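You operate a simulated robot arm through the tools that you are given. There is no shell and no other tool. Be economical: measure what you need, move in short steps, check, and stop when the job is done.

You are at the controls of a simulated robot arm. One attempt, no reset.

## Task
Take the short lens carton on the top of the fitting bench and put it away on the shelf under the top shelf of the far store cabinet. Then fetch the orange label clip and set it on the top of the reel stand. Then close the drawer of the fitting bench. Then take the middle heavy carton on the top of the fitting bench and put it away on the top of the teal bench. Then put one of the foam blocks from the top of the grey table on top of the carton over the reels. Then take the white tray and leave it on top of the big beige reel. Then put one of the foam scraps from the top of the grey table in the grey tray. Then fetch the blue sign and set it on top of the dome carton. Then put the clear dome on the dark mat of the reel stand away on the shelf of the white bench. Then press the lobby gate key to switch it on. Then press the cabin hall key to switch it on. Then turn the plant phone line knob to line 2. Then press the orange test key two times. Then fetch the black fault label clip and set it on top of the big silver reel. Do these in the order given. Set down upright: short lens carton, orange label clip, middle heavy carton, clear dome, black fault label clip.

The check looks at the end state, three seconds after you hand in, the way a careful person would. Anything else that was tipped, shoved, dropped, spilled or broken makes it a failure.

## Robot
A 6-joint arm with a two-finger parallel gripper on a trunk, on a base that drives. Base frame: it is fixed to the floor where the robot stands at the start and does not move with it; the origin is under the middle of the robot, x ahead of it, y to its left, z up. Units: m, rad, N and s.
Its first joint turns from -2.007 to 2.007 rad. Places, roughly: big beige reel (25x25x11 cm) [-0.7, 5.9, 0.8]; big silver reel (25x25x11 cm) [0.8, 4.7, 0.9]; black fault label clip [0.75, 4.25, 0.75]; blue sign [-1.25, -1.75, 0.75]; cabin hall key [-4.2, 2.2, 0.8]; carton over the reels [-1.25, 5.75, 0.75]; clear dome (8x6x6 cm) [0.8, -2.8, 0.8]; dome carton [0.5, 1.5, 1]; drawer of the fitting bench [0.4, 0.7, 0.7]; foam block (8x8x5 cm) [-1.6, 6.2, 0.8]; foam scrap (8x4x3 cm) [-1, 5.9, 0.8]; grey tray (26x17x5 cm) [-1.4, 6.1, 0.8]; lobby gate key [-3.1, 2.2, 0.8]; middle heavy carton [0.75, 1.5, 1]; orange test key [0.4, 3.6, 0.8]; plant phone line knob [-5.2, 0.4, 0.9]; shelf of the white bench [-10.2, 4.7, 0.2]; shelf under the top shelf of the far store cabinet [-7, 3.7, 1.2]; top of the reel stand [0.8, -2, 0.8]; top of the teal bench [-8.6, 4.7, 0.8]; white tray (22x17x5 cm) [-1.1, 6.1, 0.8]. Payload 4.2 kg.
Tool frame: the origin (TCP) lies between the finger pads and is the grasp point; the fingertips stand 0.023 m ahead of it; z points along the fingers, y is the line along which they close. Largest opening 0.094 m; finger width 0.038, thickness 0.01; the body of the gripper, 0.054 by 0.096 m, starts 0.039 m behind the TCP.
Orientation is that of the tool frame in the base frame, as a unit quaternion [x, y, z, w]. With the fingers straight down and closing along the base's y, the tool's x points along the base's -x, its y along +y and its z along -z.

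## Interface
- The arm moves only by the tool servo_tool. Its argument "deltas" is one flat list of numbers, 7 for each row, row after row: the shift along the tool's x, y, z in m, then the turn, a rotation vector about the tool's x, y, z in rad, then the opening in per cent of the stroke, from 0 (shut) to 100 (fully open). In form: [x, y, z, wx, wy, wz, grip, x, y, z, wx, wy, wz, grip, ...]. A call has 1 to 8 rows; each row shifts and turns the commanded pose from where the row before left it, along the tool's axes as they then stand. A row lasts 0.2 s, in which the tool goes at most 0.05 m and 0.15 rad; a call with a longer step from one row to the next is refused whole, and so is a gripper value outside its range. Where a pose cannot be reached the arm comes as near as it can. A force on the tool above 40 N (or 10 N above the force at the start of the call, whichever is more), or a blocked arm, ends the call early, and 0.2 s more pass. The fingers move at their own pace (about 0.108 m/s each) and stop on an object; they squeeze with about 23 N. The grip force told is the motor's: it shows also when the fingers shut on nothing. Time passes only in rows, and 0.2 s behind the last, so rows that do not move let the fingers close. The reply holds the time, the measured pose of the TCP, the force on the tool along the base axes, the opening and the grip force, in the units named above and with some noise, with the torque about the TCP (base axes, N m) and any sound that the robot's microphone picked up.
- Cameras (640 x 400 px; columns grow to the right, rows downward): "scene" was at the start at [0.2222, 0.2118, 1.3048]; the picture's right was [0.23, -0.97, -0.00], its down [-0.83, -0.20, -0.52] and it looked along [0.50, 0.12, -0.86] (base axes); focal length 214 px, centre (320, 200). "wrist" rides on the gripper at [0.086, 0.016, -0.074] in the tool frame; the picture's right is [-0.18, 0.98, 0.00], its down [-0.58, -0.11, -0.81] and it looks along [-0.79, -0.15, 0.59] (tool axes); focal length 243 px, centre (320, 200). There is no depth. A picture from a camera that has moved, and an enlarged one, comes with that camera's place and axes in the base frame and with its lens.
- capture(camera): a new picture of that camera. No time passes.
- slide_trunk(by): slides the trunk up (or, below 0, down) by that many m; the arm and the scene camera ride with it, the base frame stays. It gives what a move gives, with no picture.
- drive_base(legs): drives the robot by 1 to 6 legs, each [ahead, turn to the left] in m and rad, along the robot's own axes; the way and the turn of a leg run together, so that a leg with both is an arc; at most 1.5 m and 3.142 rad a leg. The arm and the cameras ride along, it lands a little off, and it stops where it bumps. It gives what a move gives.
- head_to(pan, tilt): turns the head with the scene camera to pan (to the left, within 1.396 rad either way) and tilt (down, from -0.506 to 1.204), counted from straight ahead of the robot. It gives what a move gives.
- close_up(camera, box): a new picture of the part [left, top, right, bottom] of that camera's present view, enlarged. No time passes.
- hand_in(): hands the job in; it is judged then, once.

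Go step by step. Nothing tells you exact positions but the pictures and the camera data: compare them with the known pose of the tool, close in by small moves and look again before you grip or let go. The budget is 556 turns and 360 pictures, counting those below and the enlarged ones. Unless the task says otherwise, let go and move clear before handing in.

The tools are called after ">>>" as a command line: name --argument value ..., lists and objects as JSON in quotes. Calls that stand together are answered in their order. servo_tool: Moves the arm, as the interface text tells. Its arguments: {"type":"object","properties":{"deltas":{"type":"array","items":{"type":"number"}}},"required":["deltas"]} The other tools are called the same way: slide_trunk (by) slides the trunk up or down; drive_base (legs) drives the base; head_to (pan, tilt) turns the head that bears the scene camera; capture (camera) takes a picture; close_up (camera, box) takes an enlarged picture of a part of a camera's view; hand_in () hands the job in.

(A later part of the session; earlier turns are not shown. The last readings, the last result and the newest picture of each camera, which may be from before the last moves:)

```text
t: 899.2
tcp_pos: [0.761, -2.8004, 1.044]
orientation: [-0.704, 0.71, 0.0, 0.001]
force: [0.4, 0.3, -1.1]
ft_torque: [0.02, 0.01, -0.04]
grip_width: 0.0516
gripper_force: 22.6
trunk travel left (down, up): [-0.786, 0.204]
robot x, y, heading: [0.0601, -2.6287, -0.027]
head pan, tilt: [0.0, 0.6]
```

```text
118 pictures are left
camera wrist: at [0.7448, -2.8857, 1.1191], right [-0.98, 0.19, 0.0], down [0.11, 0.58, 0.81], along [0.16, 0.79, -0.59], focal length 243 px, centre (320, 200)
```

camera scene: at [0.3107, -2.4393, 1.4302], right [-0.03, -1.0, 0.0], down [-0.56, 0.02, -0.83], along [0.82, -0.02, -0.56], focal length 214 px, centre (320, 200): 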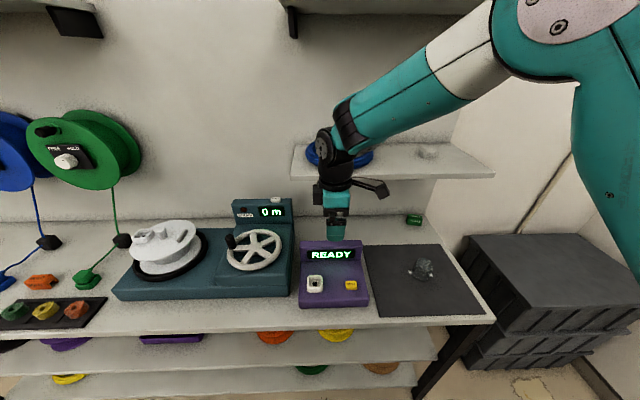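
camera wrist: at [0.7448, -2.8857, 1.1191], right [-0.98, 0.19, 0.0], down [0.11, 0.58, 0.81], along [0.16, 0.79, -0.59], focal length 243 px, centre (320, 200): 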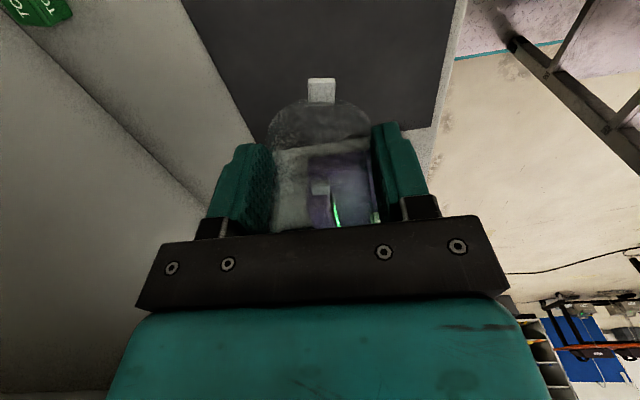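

The dome is held. Now the long drive to the white bench at the far end.

>>> drive_base --legs '[[-0.6, 0], [0, 1.598], [1.25, 0], [1.25, 0], [1.22, 0], [0, 1.571]]'

>>> drive_base --legs '[[1.45, 0], [1.3, 0]]'

```text
t: 927.9
tcp_pos: [-1.251, 1.2623, 1.0428]
orientation: [0.703, 0.711, -0.001, -0.001]
force: [-0.3, 0.1, 0.3]
ft_torque: [0.02, -0.02, 0.0]
grip_width: 0.0516
gripper_force: 22.9
trunk travel left (down, up): [-0.786, 0.204]
robot x, y, heading: [-0.5495, 1.1057, 3.136]
head pan, tilt: [0.0, 0.6]
```

```text
t: 941.2
tcp_pos: [-3.9914, 1.2779, 1.0437]
orientation: [0.705, 0.709, -0.001, -0.001]
force: [0.3, 0.1, -0.8]
ft_torque: [-0.01, 0.0, 0.02]
grip_width: 0.0519
gripper_force: 23.2
trunk travel left (down, up): [-0.786, 0.204]
robot x, y, heading: [-3.2906, 1.1177, 3.136]
head pan, tilt: [0.0, 0.6]
```

>>> drive_base --legs '[[1.4, 0], [1.4, 0], [1.2, 0], [0, -0.47], [1.0, 0], [0, -1.1]]'

```text
t: 969.2
tcp_pos: [-7.9804, 2.3659, 1.0433]
orientation: [1.0, 0.005, 0.0, 0.0]
force: [0.8, -1.0, -0.6]
ft_torque: [-0.02, 0.02, 0.0]
grip_width: 0.0519
gripper_force: 23.3
trunk travel left (down, up): [-0.786, 0.204]
robot x, y, heading: [-8.1419, 1.6642, 1.564]
head pan, tilt: [0.0, 0.6]
```

>>> drive_base --legs '[[1.0, 0], [0.8, 0], [0, 1.571], [1.3, 0]]'

>>> head_to --pan -0.9 --tilt 0.6

>>> capture --camera "scene"

```text
t: 988.2
tcp_pos: [-10.1188, 3.6166, 1.0443]
orientation: [0.701, 0.713, 0.0, -0.001]
force: [1.3, 0.3, -0.5]
ft_torque: [0.01, 0.01, -0.02]
grip_width: 0.0517
gripper_force: 22.8
trunk travel left (down, up): [-0.786, 0.204]
robot x, y, heading: [-9.4151, 3.4689, 3.141]
head pan, tilt: [0.0, 0.6]
```

```text
t: 989.4
tcp_pos: [-10.1178, 3.6162, 1.0437]
orientation: [0.701, 0.713, 0.0, 0.0]
force: [-0.4, -0.6, -0.2]
ft_torque: [-0.03, 0.01, 0.0]
grip_width: 0.0517
gripper_force: 22.9
trunk travel left (down, up): [-0.786, 0.204]
robot x, y, heading: [-9.4157, 3.461, 3.142]
head pan, tilt: [-0.901, 0.6]
```

```text
117 pictures are left
camera scene: at [-9.6156, 3.3397, 1.4302], right [0.78, 0.62, 0.0], down [0.35, -0.44, -0.82], along [-0.51, 0.65, -0.57], focal length 214 px, centre (320, 200)
```

scene: 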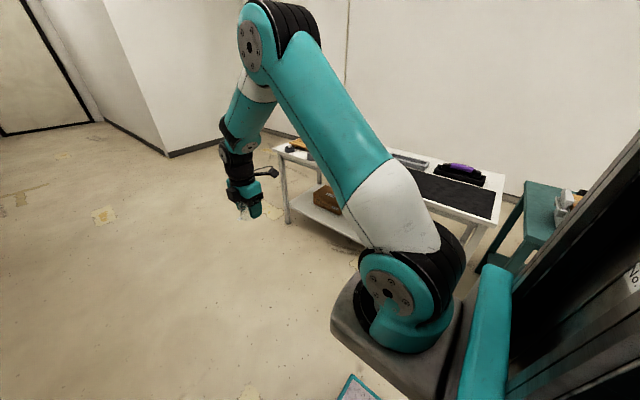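

>>> drive_base --legs '[[0.6, 0], [0, -1.571]]'

>>> head_to --pan 0.0 --tilt 0.7

>>> capture --camera "scene"

```text
t: 996.6
tcp_pos: [-9.8583, 4.1683, 1.0443]
orientation: [1.0, 0.01, 0.0, 0.0]
force: [-0.1, -0.5, -0.8]
ft_torque: [-0.01, 0.01, 0.0]
grip_width: 0.0517
gripper_force: 23.1
trunk travel left (down, up): [-0.786, 0.204]
robot x, y, heading: [-10.0059, 3.465, 1.572]
head pan, tilt: [-0.901, 0.6]
```

```text
t: 997.8
tcp_pos: [-9.8585, 4.1683, 1.0433]
orientation: [1.0, 0.01, 0.0, -0.001]
force: [0.0, -0.2, -0.7]
ft_torque: [0.03, -0.01, -0.01]
grip_width: 0.0518
gripper_force: 23.2
trunk travel left (down, up): [-0.786, 0.204]
robot x, y, heading: [-10.0123, 3.4639, 1.572]
head pan, tilt: [0.0, 0.7]
```

```text
116 pictures are left
camera scene: at [-10.2018, 3.7017, 1.4215], right [1.0, 0.0, 0.0], down [0.0, -0.64, -0.76], along [0.0, 0.76, -0.64], focal length 214 px, centre (320, 200)
```

scene: 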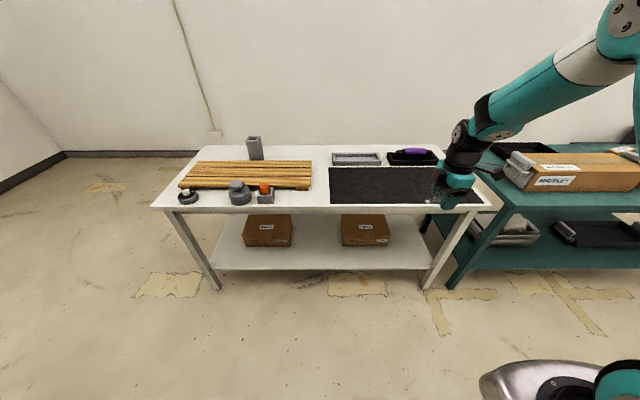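

The white bench's lower shelf is free between the two cartons at x≈−10.23. I'll bring the dome in front of it, then lower the trunk.

>>> servo_tool --deltas '[-0.0431, 0.006, 0, 0, 0, 0, 0, -0.0431, 0.006, 0, 0, 0, 0, 0, -0.0431, 0.006, 0, 0, 0, 0, 0, -0.0431, 0.006, 0, 0, 0, 0, 0, -0.0431, 0.006, 0, 0, 0, 0, 0, -0.0431, 0.006, 0, 0, 0, 0, 0, -0.0431, 0.006, 0, 0, 0, 0, 0, -0.0431, 0.006, 0, 0, 0, 0, 0]'

>>> slide_trunk --by -0.6

>>> head_to --pan 0.0 --tilt 0.4

>>> capture --camera "scene"

>>> capture --camera "wrist"

```text
t: 999.6
tcp_pos: [-10.204, 4.1147, 1.0449]
orientation: [1.0, 0.009, 0.0, -0.001]
force: [-0.2, 0.1, -0.5]
ft_torque: [-0.03, 0.0, -0.01]
grip_width: 0.0517
gripper_force: 23.4
trunk travel left (down, up): [-0.786, 0.204]
robot x, y, heading: [-10.0079, 3.4627, 1.566]
head pan, tilt: [0.0, 0.7]
```

```text
refused: -0.6 is not a number from -0.4 to 0.4
```

```text
t: 1000.4
tcp_pos: [-10.2047, 4.1138, 1.0447]
orientation: [1.0, 0.009, 0.0, 0.0]
force: [0.5, 0.0, -0.3]
ft_torque: [0.0, -0.01, -0.03]
grip_width: 0.052
gripper_force: 23.1
trunk travel left (down, up): [-0.786, 0.204]
robot x, y, heading: [-10.0095, 3.4657, 1.572]
head pan, tilt: [0.0, 0.4]
```

```text
115 pictures are left
camera scene: at [-10.202, 3.7094, 1.4483], right [1.0, 0.0, 0.0], down [0.0, -0.39, -0.92], along [0.0, 0.92, -0.39], focal length 214 px, centre (320, 200)
```

scene: 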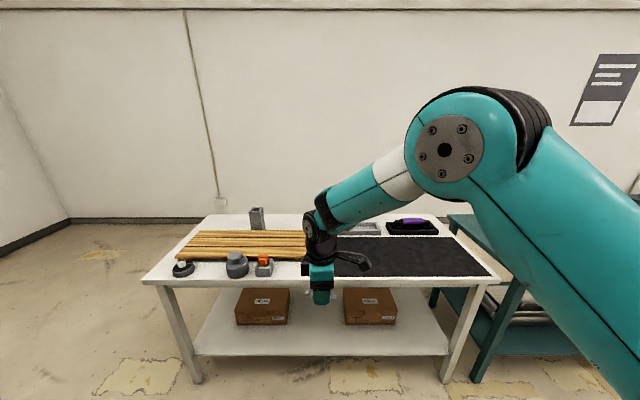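

```text
114 pictures are left
camera wrist: at [-10.1161, 4.1005, 1.1198], right [-0.17, -0.99, 0.0], down [-0.58, 0.1, 0.81], along [-0.79, 0.13, -0.59], focal length 243 px, centre (320, 200)
```

wrist: 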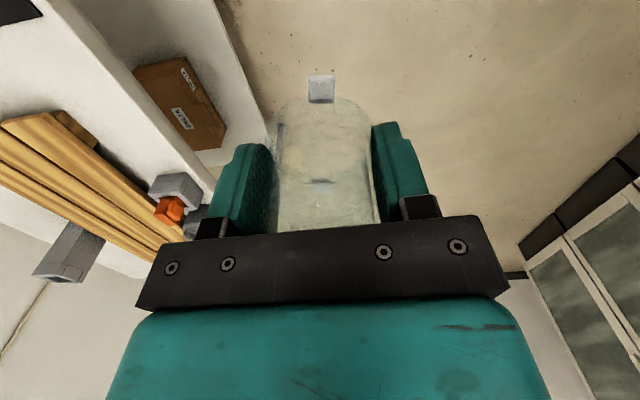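

>>> slide_trunk --by -0.4

>>> slide_trunk --by -0.2

>>> capture --camera "scene"

```text
t: 1004.2
tcp_pos: [-10.2033, 4.1138, 0.6445]
orientation: [1.0, 0.009, 0.001, 0.0]
force: [0.4, 0.6, -0.5]
ft_torque: [0.01, 0.01, -0.01]
grip_width: 0.0518
gripper_force: 22.3
trunk travel left (down, up): [-0.386, 0.604]
robot x, y, heading: [-10.0114, 3.4636, 1.571]
head pan, tilt: [0.0, 0.4]
```

```text
t: 1006.4
tcp_pos: [-10.2032, 4.1147, 0.4439]
orientation: [1.0, 0.01, -0.001, 0.0]
force: [0.3, -0.5, -0.7]
ft_torque: [-0.02, 0.02, 0.04]
grip_width: 0.0519
gripper_force: 23.0
trunk travel left (down, up): [-0.186, 0.804]
robot x, y, heading: [-10.0093, 3.4655, 1.568]
head pan, tilt: [0.0, 0.4]
```

```text
113 pictures are left
camera scene: at [-10.202, 3.7093, 0.8484], right [1.0, 0.0, 0.0], down [0.0, -0.39, -0.92], along [0.0, 0.92, -0.39], focal length 214 px, centre (320, 200)
```

scene: 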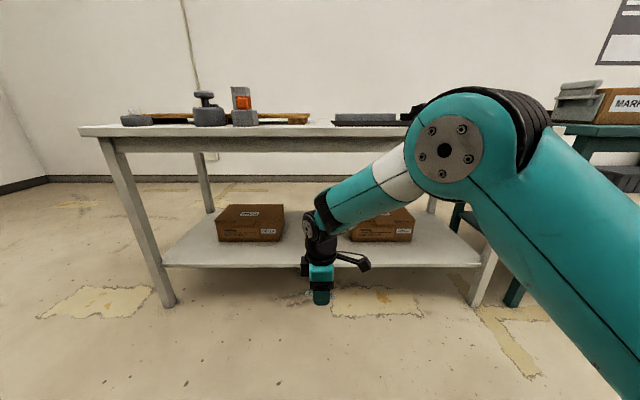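

Shelf top z≈0.216 with front edge y≈4.454; underside of the top frame ≈0.72. Lower further, then drive in.

>>> slide_trunk --by -0.175

>>> drive_base --legs '[[0.36, 0]]'

>>> capture --camera "scene"

>>> capture --camera "wrist"

```text
t: 1008.4
tcp_pos: [-10.2031, 4.1131, 0.2693]
orientation: [1.0, 0.01, 0.0, 0.0]
force: [0.1, 0.2, -0.8]
ft_torque: [0.02, -0.01, 0.02]
grip_width: 0.0517
gripper_force: 22.5
trunk travel left (down, up): [-0.011, 0.979]
robot x, y, heading: [-10.0099, 3.4649, 1.569]
head pan, tilt: [0.0, 0.4]
```

```text
t: 1010.7
tcp_pos: [-10.2031, 4.4752, 0.2696]
orientation: [1.0, 0.009, 0.0, 0.0]
force: [-0.1, -0.2, -0.4]
ft_torque: [0.01, 0.03, -0.01]
grip_width: 0.0519
gripper_force: 22.8
trunk travel left (down, up): [-0.011, 0.979]
robot x, y, heading: [-10.0102, 3.8236, 1.57]
head pan, tilt: [0.0, 0.4]
```

```text
112 pictures are left
camera scene: at [-10.2019, 4.0713, 0.6734], right [1.0, 0.0, 0.0], down [0.0, -0.39, -0.92], along [0.0, 0.92, -0.39], focal length 214 px, centre (320, 200)
```

scene: 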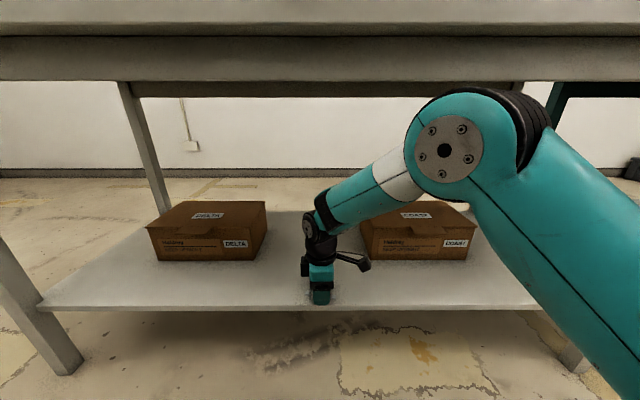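

```text
111 pictures are left
camera wrist: at [-10.116, 4.4623, 0.3448], right [-0.17, -0.99, 0.0], down [-0.58, 0.1, 0.81], along [-0.79, 0.13, -0.59], focal length 243 px, centre (320, 200)
```

wrist: 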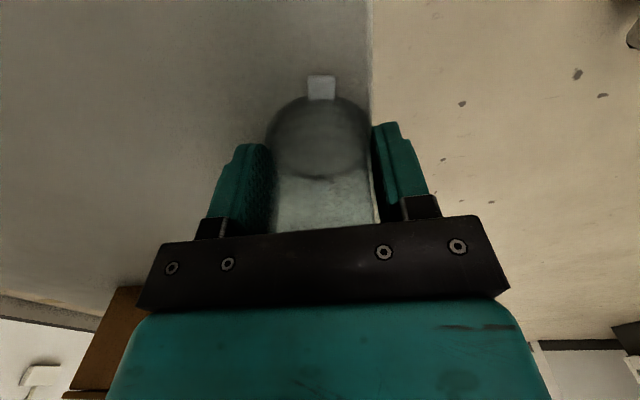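

>>> servo_tool --deltas '[0, -0.04, 0, 0, 0, 0, 0, 0, -0.035, 0, 0, 0, 0, 0, 0, 0, 0.008, 0, 0, 0, 0, 0, 0, 0.005, 0, 0, 0, 0, 0, 0, 0, 0, 0, 0, 0]'

>>> servo_tool --deltas '[0, 0, 0.004, 0, 0, 0, 0, 0, 0, 0.004, 0, 0, 0, 0, 0, 0, 0, 0, 0, 0, 0]'

>>> capture --camera "wrist"

```text
t: 1011.6
tcp_pos: [-10.2063, 4.5524, 0.266]
orientation: [1.0, 0.01, -0.002, -0.003]
force: [2.0, -4.2, 15.2]
ft_torque: [-0.56, -0.24, 0.04]
grip_width: 0.0518
gripper_force: 22.7
trunk travel left (down, up): [-0.011, 0.979]
robot x, y, heading: [-10.0118, 3.8266, 1.568]
head pan, tilt: [0.0, 0.4]
stopped in row 4: the force on the tool passed its limit (the readings are from after the stop); the commanded pose is now the measured one
```

```text
t: 1012.0
tcp_pos: [-10.2066, 4.5528, 0.2672]
orientation: [1.0, 0.009, -0.003, -0.005]
force: [2.1, -2.8, 15.0]
ft_torque: [-0.46, -0.21, -0.02]
grip_width: 0.0516
gripper_force: 22.8
trunk travel left (down, up): [-0.011, 0.979]
robot x, y, heading: [-10.0134, 3.8268, 1.567]
head pan, tilt: [0.0, 0.4]
stopped in row 2: the force on the tool passed its limit (the readings are from after the stop); the commanded pose is now the measured one
```

```text
110 pictures are left
camera wrist: at [-10.1183, 4.5383, 0.3416], right [-0.17, -0.99, -0.01], down [-0.58, 0.09, 0.81], along [-0.8, 0.14, -0.59], focal length 243 px, centre (320, 200)
```

wrist: 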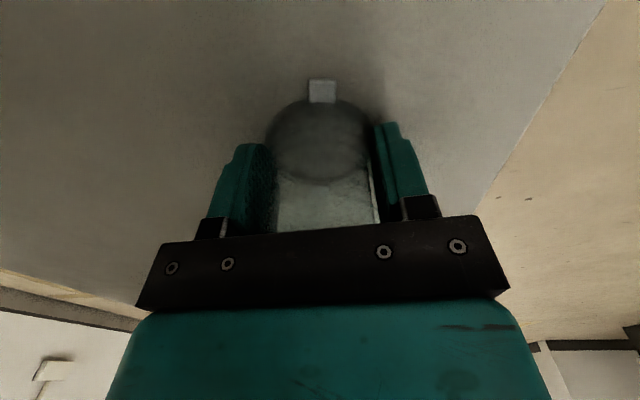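

The dome rests on the shelf. Release, rise a little, and back out.

>>> servo_tool --deltas '[0, 0, -0.002, 0, 0, 0, 80, 0, 0, 0, 0, 0, 0, 100, 0, 0, -0.03, 0, 0, 0, 100, 0, 0, -0.04, 0, 0, 0, 100, 0, 0, -0.03, 0, 0, 0, 100]'

>>> capture --camera "wrist"

>>> drive_base --legs '[[-0.4, 0]]'

>>> close_up --camera "scene" --box '[220, 140, 420, 300]'

```text
t: 1013.2
tcp_pos: [-10.2067, 4.5502, 0.3673]
orientation: [1.0, 0.01, -0.002, -0.003]
force: [0.5, 0.6, -0.2]
ft_torque: [0.0, -0.03, 0.0]
grip_width: 0.0941
gripper_force: 0.1
trunk travel left (down, up): [-0.011, 0.979]
robot x, y, heading: [-10.0084, 3.8251, 1.567]
head pan, tilt: [0.0, 0.4]
```

```text
109 pictures are left
camera wrist: at [-10.1184, 4.5372, 0.4421], right [-0.17, -0.99, -0.01], down [-0.58, 0.09, 0.81], along [-0.8, 0.14, -0.59], focal length 243 px, centre (320, 200)
```

wrist: 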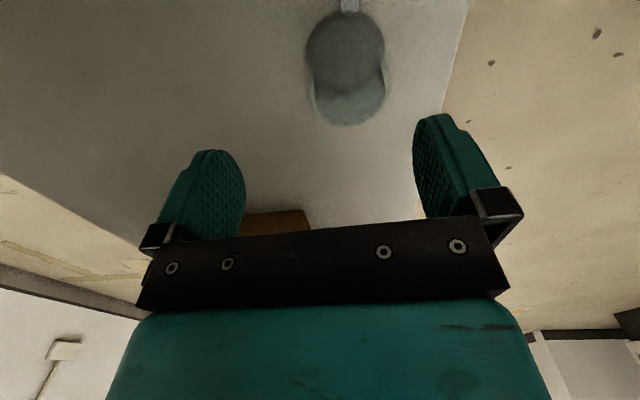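

```text
t: 1015.7
tcp_pos: [-10.2055, 4.1526, 0.3665]
orientation: [1.0, 0.01, -0.001, -0.004]
force: [0.7, 0.6, 0.1]
ft_torque: [-0.01, 0.0, 0.0]
grip_width: 0.094
gripper_force: 0.0
trunk travel left (down, up): [-0.011, 0.979]
robot x, y, heading: [-10.0141, 3.4254, 1.569]
head pan, tilt: [0.0, 0.4]
```

```text
2.50 times, centred on (320, 220) of scene
camera zoom: at [-10.2019, 3.6725, 0.6734], right [1.0, 0.0, 0.0], down [0.0, -0.39, -0.92], along [0.0, 0.92, -0.39], focal length 536 px, centre (320, 150)
```

zoom: 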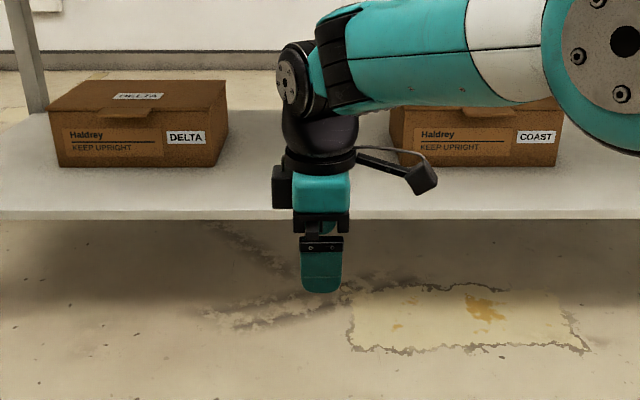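

>>> slide_trunk --by 0.4

>>> slide_trunk --by 0.2

>>> head_to --pan 0.0 --tilt 0.6

>>> close_up --camera "scene" --box '[220, 180, 420, 340]'

>>> servo_tool --deltas '[0, 0, 0, 0, 0, 0.1428, 0, 0, 0, 0, 0, 0, 0.1428, 0, 0, 0, 0, 0, 0, 0.1428, 0, 0, 0, 0, 0, 0, 0.1428, 0, 0, 0, 0, 0, 0, 0.1428, 0, 0, 0, 0, 0, 0, 0.1428, 0, 0, 0, 0, 0, 0, 0.1428, 0, 0, 0, 0, 0, 0, 0.1428, 0]'

>>> servo_tool --deltas '[0, 0, 0, 0, 0, 0.1428, 0, 0, 0, 0, 0, 0, 0.1428, 0, 0, 0, 0, 0, 0, 0.1428, 0]'

```text
t: 1019.5
tcp_pos: [-10.2063, 4.1533, 0.7661]
orientation: [1.0, 0.009, -0.001, -0.004]
force: [0.2, -0.6, 0.3]
ft_torque: [-0.03, 0.02, -0.01]
grip_width: 0.0939
gripper_force: 0.1
trunk travel left (down, up): [-0.411, 0.579]
robot x, y, heading: [-10.01, 3.4255, 1.572]
head pan, tilt: [0.0, 0.4]
```

```text
t: 1021.7
tcp_pos: [-10.2051, 4.1522, 0.9673]
orientation: [1.0, 0.01, -0.002, -0.005]
force: [0.4, 0.1, -0.1]
ft_torque: [-0.01, 0.01, 0.0]
grip_width: 0.094
gripper_force: 0.0
trunk travel left (down, up): [-0.611, 0.379]
robot x, y, heading: [-10.0108, 3.4281, 1.573]
head pan, tilt: [0.0, 0.4]
```

```text
t: 1022.4
tcp_pos: [-10.2064, 4.1517, 0.9677]
orientation: [1.0, 0.01, -0.001, -0.005]
force: [0.3, 0.0, -0.8]
ft_torque: [0.01, 0.02, -0.02]
grip_width: 0.0938
gripper_force: 0.1
trunk travel left (down, up): [-0.611, 0.379]
robot x, y, heading: [-10.0109, 3.424, 1.573]
head pan, tilt: [0.0, 0.6]
```

```text
2.50 times, centred on (320, 260) of scene
camera zoom: at [-10.2019, 3.6683, 1.2552], right [1.0, 0.0, 0.0], down [0.0, -0.56, -0.83], along [0.0, 0.83, -0.56], focal length 536 px, centre (320, 50)
```

zoom: 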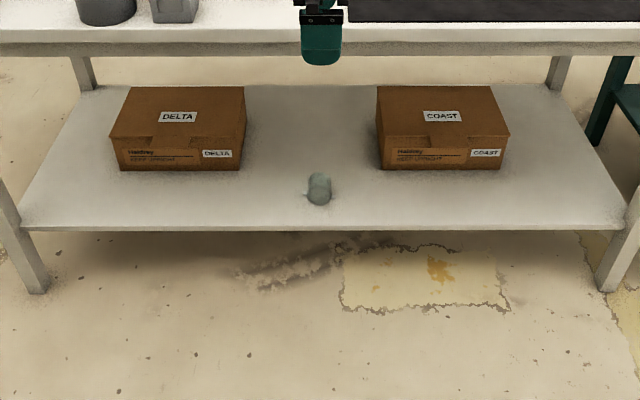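

```text
t: 1024.2
tcp_pos: [-10.2065, 4.1522, 0.9668]
orientation: [0.846, -0.534, -0.003, -0.002]
force: [-0.4, -0.2, 0.1]
ft_torque: [-0.01, -0.01, 0.0]
grip_width: 0.0001
gripper_force: 22.7
trunk travel left (down, up): [-0.611, 0.379]
robot x, y, heading: [-10.0096, 3.4292, 1.575]
head pan, tilt: [0.0, 0.6]
```

```text
t: 1025.0
tcp_pos: [-10.2051, 4.1527, 0.967]
orientation: [0.713, -0.701, -0.004, -0.002]
force: [-0.6, -0.1, -0.7]
ft_torque: [-0.02, 0.03, 0.01]
grip_width: 0.0
gripper_force: 23.3
trunk travel left (down, up): [-0.611, 0.379]
robot x, y, heading: [-10.0137, 3.4299, 1.569]
head pan, tilt: [0.0, 0.6]
```

The dome is upright on the shelf. Now back to the aisle for the keys.

>>> drive_base --legs '[[0, -1.571], [1.0, 0], [0.85, 0], [0, -1.571], [1.0, 0], [0.8, 0]]'

>>> drive_base --legs '[[0, 1.1], [0.95, 0], [0, 0.47]]'

```text
t: 1038.0
tcp_pos: [-7.4449, 3.6279, 0.9683]
orientation: [-0.01, 1.0, 0.0, -0.001]
force: [-8.0, -3.2, 3.3]
ft_torque: [0.24, -0.75, -0.28]
grip_width: 0.0
gripper_force: 23.3
trunk travel left (down, up): [-0.611, 0.379]
robot x, y, heading: [-8.165, 3.4311, 0.001]
head pan, tilt: [0.0, 0.6]
stopped in leg 3: the force on the tool passed its limit (the readings are from after the stop); the commanded pose is now the measured one
```

```text
t: 1044.9
tcp_pos: [-7.7181, 4.8227, 0.9673]
orientation: [-0.558, 0.83, -0.002, -0.001]
force: [0.5, 0.1, -0.2]
ft_torque: [0.02, 0.03, 0.02]
grip_width: 0.0002
gripper_force: 23.1
trunk travel left (down, up): [-0.611, 0.379]
robot x, y, heading: [-7.7753, 4.0611, 1.323]
head pan, tilt: [0.0, 0.6]
stopped in leg 2: the robot was blocked; the commanded pose is now the measured one
```

I repeated the chaining mistake; the robot is now beside the cabinet near the teal bench's right end. Look carefully.

>>> capture --camera "scene"

>>> head_to --pan 0.6 --tilt 0.9

>>> capture --camera "scene"

```text
106 pictures are left
camera scene: at [-7.9048, 4.3448, 1.2552], right [0.97, -0.24, 0.0], down [-0.14, -0.55, -0.83], along [0.2, 0.8, -0.56], focal length 214 px, centre (320, 200)
```

scene: 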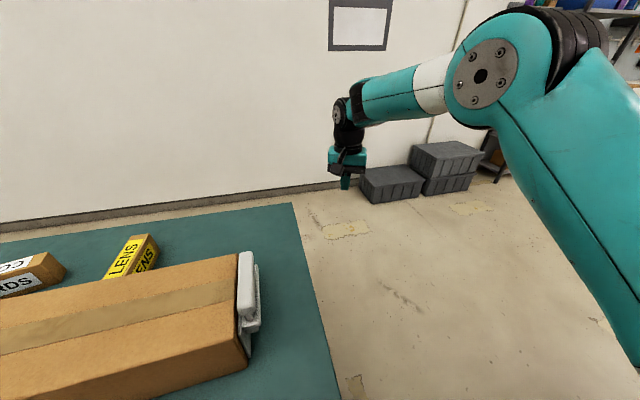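

```text
t: 1045.9
tcp_pos: [-7.7182, 4.8252, 0.965]
orientation: [-0.559, 0.83, -0.002, -0.001]
force: [-0.5, 0.3, 0.2]
ft_torque: [-0.01, -0.01, 0.02]
grip_width: 0.0
gripper_force: 23.1
trunk travel left (down, up): [-0.611, 0.379]
robot x, y, heading: [-7.781, 4.0661, 1.326]
head pan, tilt: [0.6, 0.901]
```

```text
105 pictures are left
camera scene: at [-7.9526, 4.3299, 1.2304], right [0.94, 0.35, 0.0], down [0.27, -0.73, -0.62], along [-0.22, 0.58, -0.78], focal length 214 px, centre (320, 200)
```

scene: 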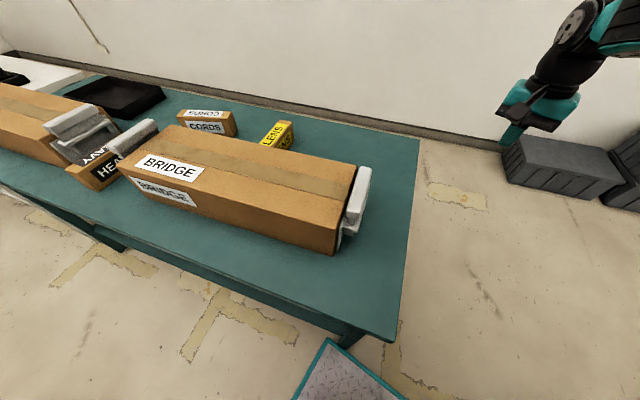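

Nothing on the bench was disturbed. Back out the same way.

>>> drive_base --legs '[[-0.68, 0]]'

```text
t: 1049.6
tcp_pos: [-7.8802, 4.1712, 0.967]
orientation: [-0.558, 0.83, -0.002, -0.002]
force: [-0.5, 0.4, 0.3]
ft_torque: [0.04, 0.01, -0.02]
grip_width: 0.0001
gripper_force: 22.8
trunk travel left (down, up): [-0.611, 0.379]
robot x, y, heading: [-7.9425, 3.4117, 1.324]
head pan, tilt: [0.6, 0.901]
```

>>> drive_base --legs '[[0, 1.7], [0, 1.546], [1.0, 0], [0.8, 0], [0, 1.243]]'

```text
t: 1069.6
tcp_pos: [-7.4632, 1.3934, 0.9664]
orientation: [0.302, 0.953, -0.001, -0.002]
force: [-0.4, -0.4, 0.1]
ft_torque: [0.03, -0.02, -0.04]
grip_width: 0.0
gripper_force: 23.1
trunk travel left (down, up): [-0.611, 0.379]
robot x, y, heading: [-8.1908, 1.6239, -0.471]
head pan, tilt: [0.6, 0.901]
```

>>> drive_base --legs '[[0.95, 0], [0, 0.46], [1.4, 0], [1.4, 0], [1.35, 0]]'

```text
t: 1095.5
tcp_pos: [-2.4221, 1.2918, 0.9656]
orientation: [0.072, 0.997, -0.001, -0.002]
force: [0.3, -1.4, -0.5]
ft_torque: [0.01, 0.01, -0.01]
grip_width: 0.0002
gripper_force: 22.8
trunk travel left (down, up): [-0.611, 0.379]
robot x, y, heading: [-3.1756, 1.168, -0.001]
head pan, tilt: [0.6, 0.901]
```

>>> slide_trunk --by 0.35

>>> servo_tool --deltas '[0.045, 0, 0, 0, 0, 0, 0, 0.045, 0, 0, 0, 0, 0, 0, 0.045, 0, 0, 0, 0, 0, 0, 0.045, 0, 0, 0, 0, 0, 0]'

>>> head_to --pan 1.3 --tilt 0.6

>>> capture --camera "scene"

```text
t: 1099.0
tcp_pos: [-2.4232, 1.2927, 1.3162]
orientation: [0.073, 0.997, 0.0, -0.002]
force: [0.7, 0.3, -0.6]
ft_torque: [0.03, 0.0, 0.02]
grip_width: 0.0
gripper_force: 22.5
trunk travel left (down, up): [-0.961, 0.029]
robot x, y, heading: [-3.176, 1.1684, -0.004]
head pan, tilt: [0.6, 0.901]
```

```text
t: 1100.0
tcp_pos: [-2.5988, 1.3166, 1.3169]
orientation: [0.071, 0.997, -0.001, -0.001]
force: [0.4, -0.6, -0.4]
ft_torque: [-0.01, 0.02, 0.0]
grip_width: 0.0001
gripper_force: 23.3
trunk travel left (down, up): [-0.961, 0.029]
robot x, y, heading: [-3.1718, 1.1694, 0.001]
head pan, tilt: [0.6, 0.901]
```

```text
t: 1101.0
tcp_pos: [-2.5994, 1.3171, 1.3168]
orientation: [0.072, 0.997, 0.0, -0.002]
force: [-0.8, 0.0, 0.2]
ft_torque: [0.02, -0.02, 0.03]
grip_width: 0.0
gripper_force: 22.8
trunk travel left (down, up): [-0.961, 0.029]
robot x, y, heading: [-3.1708, 1.1654, -0.002]
head pan, tilt: [1.3, 0.6]
```

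```text
104 pictures are left
camera scene: at [-2.9935, 1.4484, 1.6051], right [0.96, -0.27, 0.0], down [-0.15, -0.54, -0.82], along [0.22, 0.79, -0.57], focal length 214 px, centre (320, 200)
```

scene: 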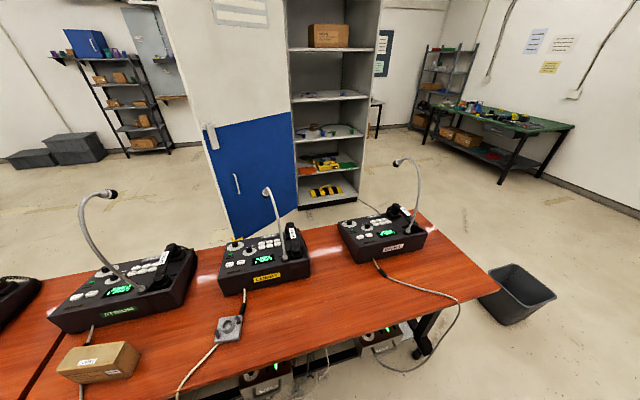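

>>> close_up --camera "scene" --box '[200, 200, 320, 300]'

>>> close_up --camera "scene" --box '[40, 220, 200, 345]'

```text
4.00 times, centred on (260, 250) of scene
camera zoom: at [-2.9935, 1.4484, 1.6051], right [0.96, -0.27, 0.0], down [-0.15, -0.54, -0.82], along [0.22, 0.79, -0.57], focal length 858 px, centre (560, 0)
```

zoom: 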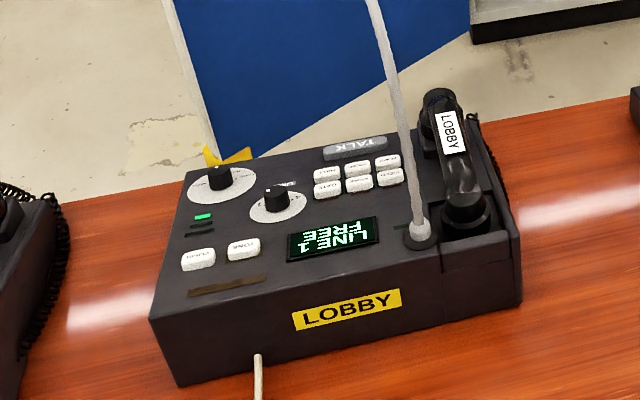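

```text
3.20 times, centred on (120, 282) of scene
camera zoom: at [-2.9935, 1.4484, 1.6051], right [0.96, -0.27, 0.0], down [-0.15, -0.54, -0.82], along [0.22, 0.79, -0.57], focal length 686 px, centre (960, -64)
```

zoom: 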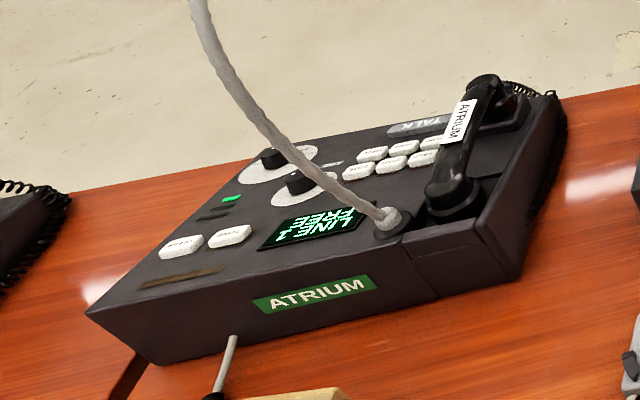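

>>> close_up --camera "scene" --box '[270, 232, 306, 254]'

>>> close_up --camera "scene" --box '[238, 250, 274, 272]'

```text
16.00 times, centred on (288, 243) of scene
camera zoom: at [-2.9935, 1.4484, 1.6051], right [0.96, -0.27, 0.0], down [-0.15, -0.54, -0.82], along [0.22, 0.79, -0.57], focal length 3432 px, centre (832, -488)
```

zoom: 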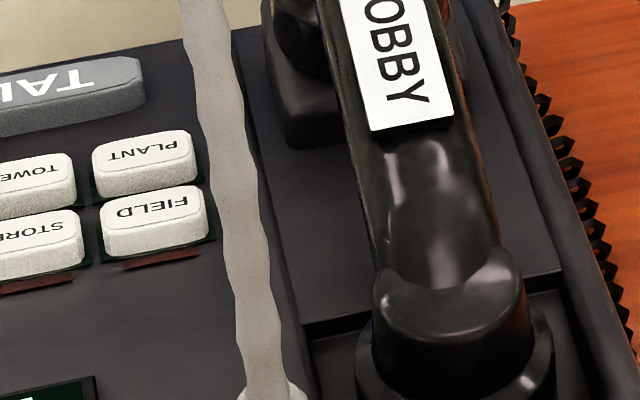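

```text
16.00 times, centred on (256, 261) of scene
camera zoom: at [-2.9935, 1.4484, 1.6051], right [0.96, -0.27, 0.0], down [-0.15, -0.54, -0.82], along [0.22, 0.79, -0.57], focal length 3432 px, centre (1344, -776)
```

zoom: 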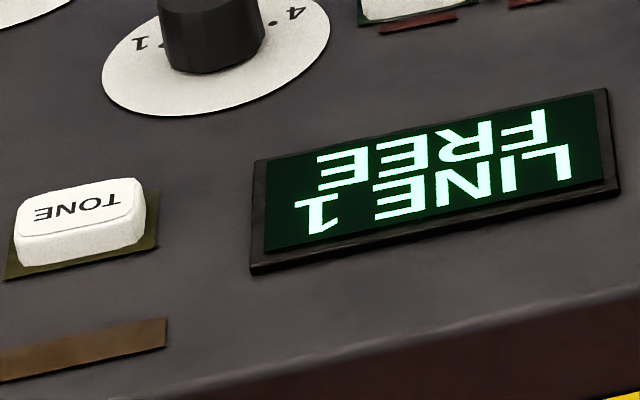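

>>> close_up --camera "scene" --box '[254, 234, 290, 256]'

```text
16.00 times, centred on (272, 245) of scene
camera zoom: at [-2.9935, 1.4484, 1.6051], right [0.96, -0.27, 0.0], down [-0.15, -0.54, -0.82], along [0.22, 0.79, -0.57], focal length 3432 px, centre (1088, -520)
```

zoom: 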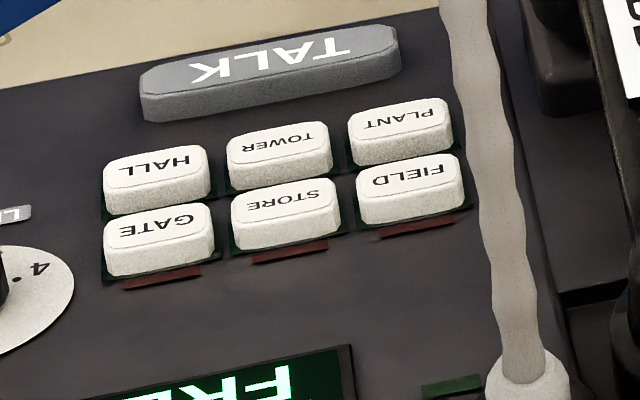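

GATE is the near-left key of the 2×3 block on the LOBBY console. I'll triangulate its height with a second view from a lower trunk.

>>> slide_trunk --by -0.3

>>> close_up --camera "scene" --box '[200, 150, 320, 225]'

```text
t: 1104.0
tcp_pos: [-2.5998, 1.3172, 1.0161]
orientation: [0.072, 0.997, -0.001, -0.003]
force: [-0.6, 0.5, 0.4]
ft_torque: [-0.01, -0.02, 0.0]
grip_width: 0.0004
gripper_force: 23.3
trunk travel left (down, up): [-0.661, 0.329]
robot x, y, heading: [-3.1701, 1.168, -0.008]
head pan, tilt: [1.3, 0.6]
```

```text
5.33 times, centred on (260, 188) of scene
camera zoom: at [-2.9936, 1.4484, 1.3052], right [0.96, -0.27, 0.0], down [-0.15, -0.54, -0.83], along [0.22, 0.79, -0.56], focal length 1144 px, centre (640, 267)
```

zoom: 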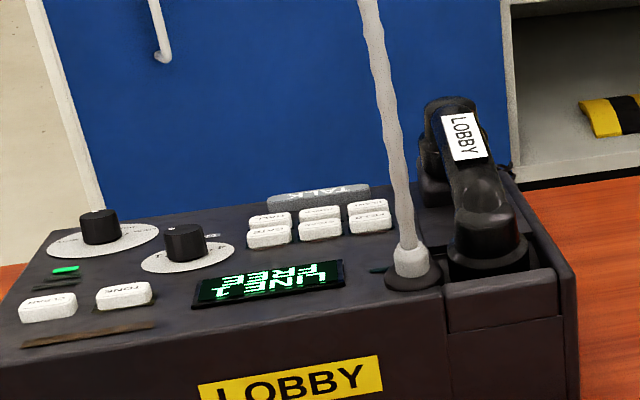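

GATE key top is at ≈(−3.066, 2.182, 0.866); the gooseneck rises at (−2.97, 2.115). I'll stand further left, face north, and yaw the tool so the camera is on the left.

>>> drive_base --legs '[[-0.25, 0], [0, 1.571]]'

>>> servo_tool --deltas '[0, 0, -0.04, 0, 0, 0.1428, 0, 0, 0, -0.04, 0, 0, 0.1428, 0, 0, 0, -0.04, 0, 0, 0.1428, 0, 0, 0, 0, 0, 0, 0.1428, 0, 0, 0, 0, 0, 0, 0.1428, 0, 0, 0, 0, 0, 0, 0.1428, 0, 0, 0, 0, 0, 0, 0.1428, 0, 0, 0, 0, 0, 0, 0.1428, 0]'

>>> servo_tool --deltas '[0, 0, 0, 0, 0, 0.1428, 0, 0, 0, 0, 0, 0, 0.1428, 0]'

>>> head_to --pan -0.3 --tilt 0.7

>>> capture --camera "scene"

```text
t: 1109.7
tcp_pos: [-3.5691, 1.7452, 1.0169]
orientation: [-0.652, 0.758, -0.002, 0.0]
force: [-0.2, -0.7, 0.5]
ft_torque: [0.02, -0.05, 0.01]
grip_width: 0.0
gripper_force: 23.4
trunk travel left (down, up): [-0.661, 0.329]
robot x, y, heading: [-3.4253, 1.1674, 1.567]
head pan, tilt: [1.3, 0.6]
```

```text
t: 1111.5
tcp_pos: [-3.5715, 1.7449, 1.1371]
orientation: [-0.137, 0.991, -0.001, 0.0]
force: [0.9, 0.2, 0.5]
ft_torque: [0.0, 0.02, -0.02]
grip_width: 0.0
gripper_force: 23.2
trunk travel left (down, up): [-0.661, 0.329]
robot x, y, heading: [-3.4217, 1.1669, 1.566]
head pan, tilt: [1.3, 0.6]
```

```text
t: 1112.0
tcp_pos: [-3.5715, 1.7427, 1.1357]
orientation: [0.004, 1.0, -0.002, 0.001]
force: [0.2, 0.6, -0.3]
ft_torque: [0.0, 0.02, -0.02]
grip_width: 0.0002
gripper_force: 23.0
trunk travel left (down, up): [-0.661, 0.329]
robot x, y, heading: [-3.4233, 1.1686, 1.562]
head pan, tilt: [1.3, 0.6]
```

```text
t: 1113.7
tcp_pos: [-3.5719, 1.7453, 1.1365]
orientation: [0.002, 1.0, -0.002, 0.001]
force: [-0.3, -0.7, -0.2]
ft_torque: [-0.02, 0.0, -0.01]
grip_width: 0.0
gripper_force: 22.9
trunk travel left (down, up): [-0.661, 0.329]
robot x, y, heading: [-3.4242, 1.1657, 1.564]
head pan, tilt: [-0.3, 0.7]
```

```text
97 pictures are left
camera scene: at [-3.5881, 1.4044, 1.2965], right [0.95, -0.3, 0.0], down [-0.2, -0.61, -0.76], along [0.23, 0.73, -0.64], focal length 214 px, centre (320, 200)
```

scene: 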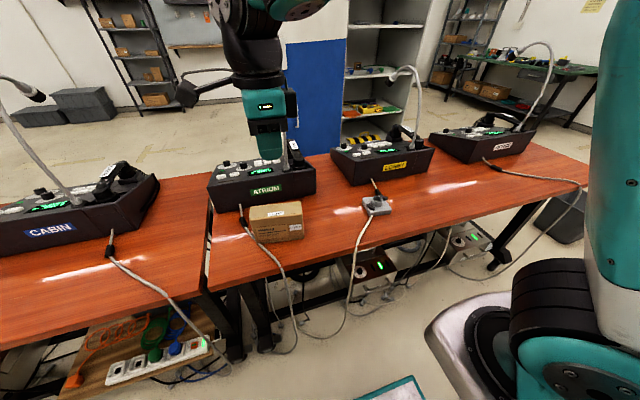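

>>> drive_base --legs '[[0.145, 0]]'

>>> servo_tool --deltas '[-0.045, 0, 0, 0, 0, 0, 0, -0.045, 0, 0, 0, 0, 0, 0, -0.045, 0, 0, 0, 0, 0, 0, -0.045, 0, 0, 0, 0, 0, 0, -0.045, 0, 0, 0, 0, 0, 0, -0.045, 0, 0, 0, 0, 0, 0, -0.045, 0, 0, 0, 0, 0, 0, -0.045, 0, 0, 0, 0, 0, 0]'

>>> servo_tool --deltas '[-0.045, 0, 0, 0, 0, 0, 0, -0.04, 0, 0, 0, 0, 0, 0, 0, 0, 0, -0.139, -0.0567, 0, 0, 0, 0, 0, -0.139, -0.0567, 0, 0, 0, 0, 0, -0.139, -0.0567, 0, 0, 0, 0, 0, -0.139, -0.0567, 0, 0]'

>>> capture --camera "scene"

```text
t: 1115.1
tcp_pos: [-3.5696, 1.89, 1.1371]
orientation: [0.004, 1.0, -0.002, 0.0]
force: [0.1, 0.2, 1.0]
ft_torque: [0.0, 0.0, 0.0]
grip_width: 0.0001
gripper_force: 23.1
trunk travel left (down, up): [-0.661, 0.329]
robot x, y, heading: [-3.4213, 1.3137, 1.563]
head pan, tilt: [-0.3, 0.7]
```

```text
t: 1116.9
tcp_pos: [-3.2101, 1.8865, 1.1371]
orientation: [0.003, 1.0, -0.002, 0.001]
force: [-0.8, -0.6, 0.5]
ft_torque: [0.02, -0.02, -0.01]
grip_width: 0.0001
gripper_force: 23.0
trunk travel left (down, up): [-0.661, 0.329]
robot x, y, heading: [-3.4293, 1.3107, 1.558]
head pan, tilt: [-0.3, 0.7]
```

```text
t: 1118.3
tcp_pos: [-3.126, 1.8864, 1.1373]
orientation: [0.003, 0.955, 0.273, 0.113]
force: [0.2, 0.1, 0.5]
ft_torque: [-0.01, 0.02, 0.01]
grip_width: 0.0
gripper_force: 23.0
trunk travel left (down, up): [-0.661, 0.329]
robot x, y, heading: [-3.4228, 1.3137, 1.565]
head pan, tilt: [-0.3, 0.7]
```

```text
96 pictures are left
camera scene: at [-3.5865, 1.5495, 1.2965], right [0.95, -0.3, 0.0], down [-0.2, -0.61, -0.76], along [0.23, 0.73, -0.64], focal length 214 px, centre (320, 200)
```

scene: 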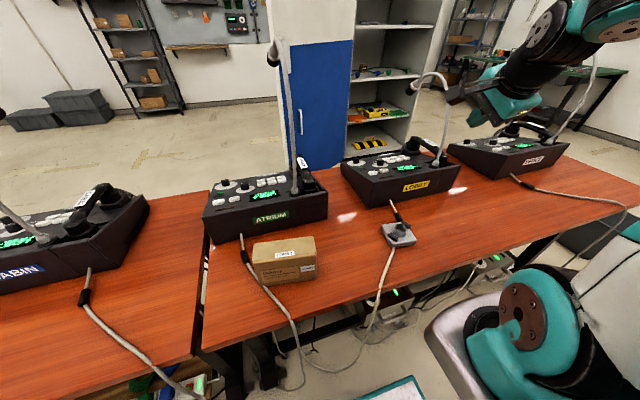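

The mic arch hangs over the keys, so I'll come in low from the south with a ~47° tilt.

>>> servo_tool --deltas '[0, 0, 0, -0.0873, 0.0702, 0.0283, 0, 0, 0, 0, -0.0873, 0.0702, 0.0283, 0, 0, 0, 0, -0.0873, 0.0702, 0.0283, 0]'

>>> servo_tool --deltas '[-0.007, 0.0038, 0.045, 0, 0, 0, 0, -0.007, 0.0038, 0.045, 0, 0, 0, 0, -0.007, 0.0038, 0.045, 0, 0, 0, 0, -0.007, 0.0038, 0.045, 0, 0, 0, 0, -0.007, 0.0038, 0.045, 0, 0, 0, 0, -0.007, 0.0038, 0.045, 0, 0, 0, 0]'

>>> close_up --camera "scene" --box '[330, 60, 490, 210]'

>>> capture --camera "wrist"

```text
t: 1119.1
tcp_pos: [-3.1246, 1.8864, 1.1374]
orientation: [0.0, 0.917, 0.399, -0.001]
force: [-0.3, -1.2, -0.9]
ft_torque: [-0.05, -0.02, 0.01]
grip_width: 0.0
gripper_force: 22.9
trunk travel left (down, up): [-0.661, 0.329]
robot x, y, heading: [-3.4236, 1.3135, 1.565]
head pan, tilt: [-0.3, 0.7]
```

```text
t: 1120.5
tcp_pos: [-3.0822, 2.0996, 0.9688]
orientation: [0.0, 0.917, 0.398, 0.001]
force: [0.4, 0.6, -0.2]
ft_torque: [-0.05, -0.02, 0.0]
grip_width: 0.0
gripper_force: 23.1
trunk travel left (down, up): [-0.661, 0.329]
robot x, y, heading: [-3.4216, 1.3143, 1.558]
head pan, tilt: [-0.3, 0.7]
```

```text
2.67 times, centred on (410, 135) of scene
camera zoom: at [-3.5867, 1.5488, 1.2967], right [0.95, -0.3, 0.0], down [-0.2, -0.61, -0.77], along [0.23, 0.73, -0.64], focal length 572 px, centre (80, 373)
```

zoom: 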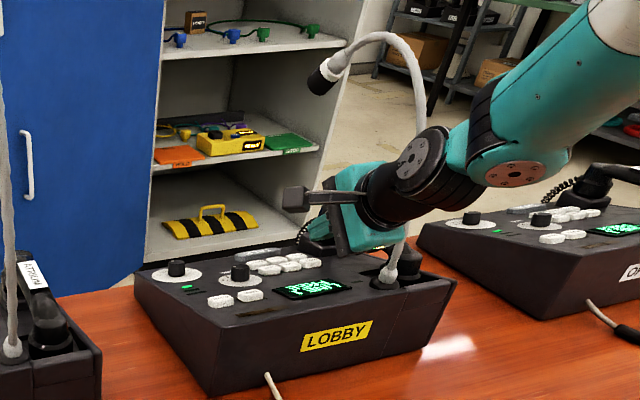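

```text
94 pictures are left
camera wrist: at [-3.1687, 2.0566, 1.032], right [0.18, 0.67, 0.72], down [0.58, -0.66, 0.47], along [0.79, 0.33, -0.51], focal length 243 px, centre (320, 200)
```

wrist: 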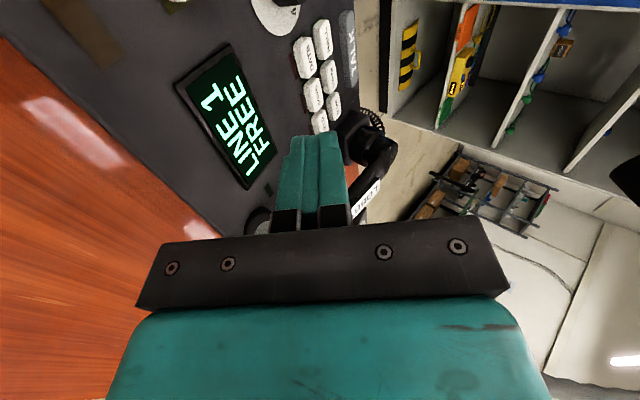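

>>> servo_tool --deltas '[0.004, 0.0035, 0.04, 0, 0, 0, 0, 0.004, 0.0035, 0.035, 0, 0, 0, 0]'

>>> close_up --camera "wrist" --box '[220, 20, 420, 200]'

>>> close_up --camera "scene" --box '[370, 120, 450, 200]'

```text
t: 1121.1
tcp_pos: [-3.0913, 2.1578, 0.9238]
orientation: [-0.001, 0.917, 0.398, 0.001]
force: [0.6, -0.2, 0.7]
ft_torque: [0.0, -0.03, -0.01]
grip_width: 0.0002
gripper_force: 23.3
trunk travel left (down, up): [-0.661, 0.329]
robot x, y, heading: [-3.4229, 1.316, 1.565]
head pan, tilt: [-0.3, 0.7]
```

```text
2.22 times, centred on (320, 110) of wrist
camera zoom: at [-3.1764, 2.1158, 0.9862], right [0.18, 0.67, 0.72], down [0.58, -0.66, 0.47], along [0.79, 0.33, -0.51], focal length 539 px, centre (320, 400)
```

zoom: 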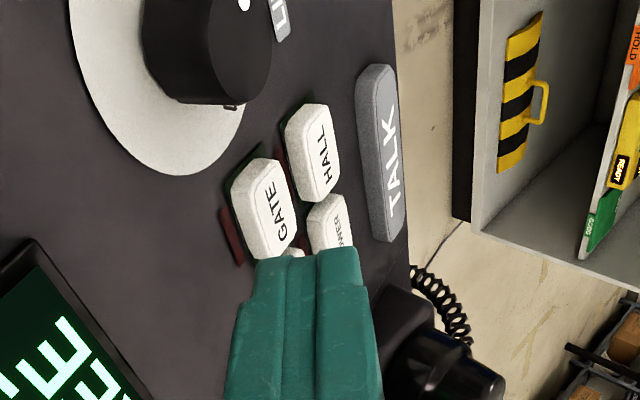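

```text
5.00 times, centred on (410, 160) of scene
camera zoom: at [-3.5865, 1.5489, 1.2967], right [0.95, -0.3, 0.0], down [-0.2, -0.61, -0.77], along [0.23, 0.73, -0.64], focal length 1072 px, centre (-130, 400)
```

zoom: 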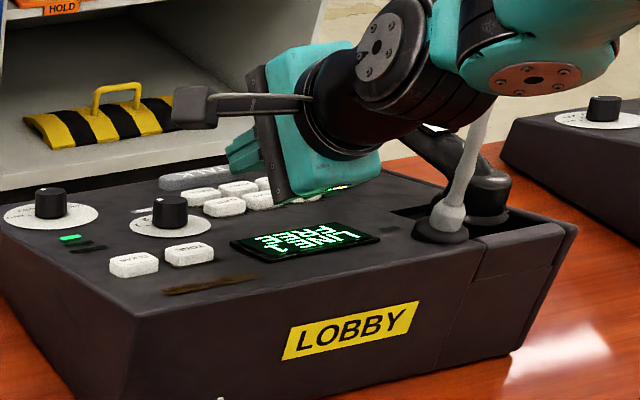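

>>> servo_tool --deltas '[-0.001, -0.0033, 0.0331, 0, 0, 0, 0, 0, 0, 0, 0, 0, 0, 0]'

>>> close_up --camera "wrist" --box '[220, 20, 420, 200]'

```text
t: 1121.7
tcp_pos: [-3.0884, 2.1802, 0.8976]
orientation: [0.0, 0.918, 0.397, 0.0]
force: [-0.4, 0.1, -0.4]
ft_torque: [-0.01, 0.01, 0.0]
grip_width: 0.0
gripper_force: 23.2
trunk travel left (down, up): [-0.661, 0.329]
robot x, y, heading: [-3.4242, 1.3102, 1.563]
head pan, tilt: [-0.3, 0.7]
```

```text
2.22 times, centred on (320, 110) of wrist
camera zoom: at [-3.1754, 2.1379, 0.961], right [0.18, 0.67, 0.72], down [0.58, -0.66, 0.47], along [0.79, 0.33, -0.51], focal length 539 px, centre (320, 400)
```

zoom: 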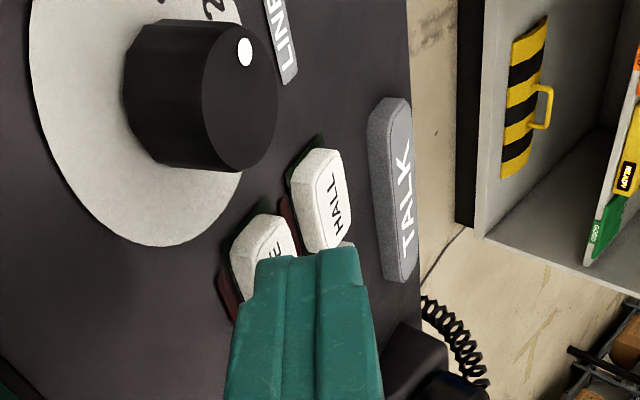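

>>> servo_tool --deltas '[0.004, -0.0041, -0.0044, 0, 0, 0, 0, 0, -0.0029, 0.0027, 0, 0, 0, 0, 0, -0.0022, 0.002, 0, 0, 0, 0, 0, 0, 0, 0, 0, 0, 0]'

>>> servo_tool --deltas '[0, -0.0015, 0.0014, 0, 0, 0, 0, 0, -0.0015, 0.0014, 0, 0, 0, 0, 0, 0, 0, 0, 0, 0, 0]'

>>> close_up --camera "wrist" --box '[220, 20, 420, 200]'

```text
t: 1122.7
tcp_pos: [-3.0941, 2.1734, 0.8905]
orientation: [0.0, 0.918, 0.397, 0.0]
force: [0.4, 0.0, 0.3]
ft_torque: [0.01, -0.02, 0.0]
grip_width: 0.0002
gripper_force: 23.3
trunk travel left (down, up): [-0.661, 0.329]
robot x, y, heading: [-3.422, 1.3124, 1.563]
head pan, tilt: [-0.3, 0.7]
```

```text
t: 1123.5
tcp_pos: [-3.0936, 2.1743, 0.8864]
orientation: [0.0, 0.918, 0.398, 0.0]
force: [-0.4, -0.7, 0.0]
ft_torque: [0.01, 0.0, 0.03]
grip_width: 0.0001
gripper_force: 23.5
trunk travel left (down, up): [-0.661, 0.329]
robot x, y, heading: [-3.4255, 1.3131, 1.561]
head pan, tilt: [-0.3, 0.7]
```

```text
2.22 times, centred on (320, 110) of wrist
camera zoom: at [-3.1795, 2.132, 0.9503], right [0.18, 0.67, 0.72], down [0.58, -0.66, 0.47], along [0.79, 0.33, -0.51], focal length 539 px, centre (320, 400)
```

zoom: 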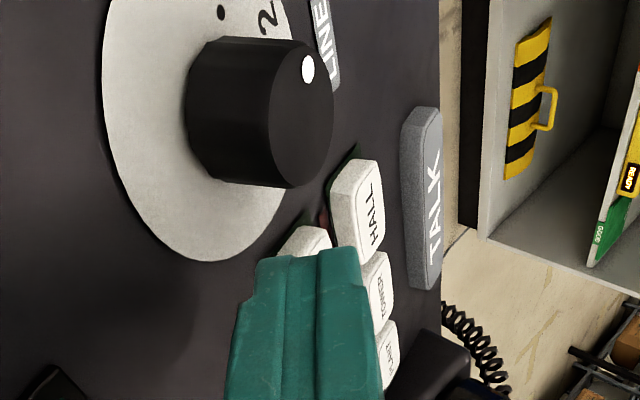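

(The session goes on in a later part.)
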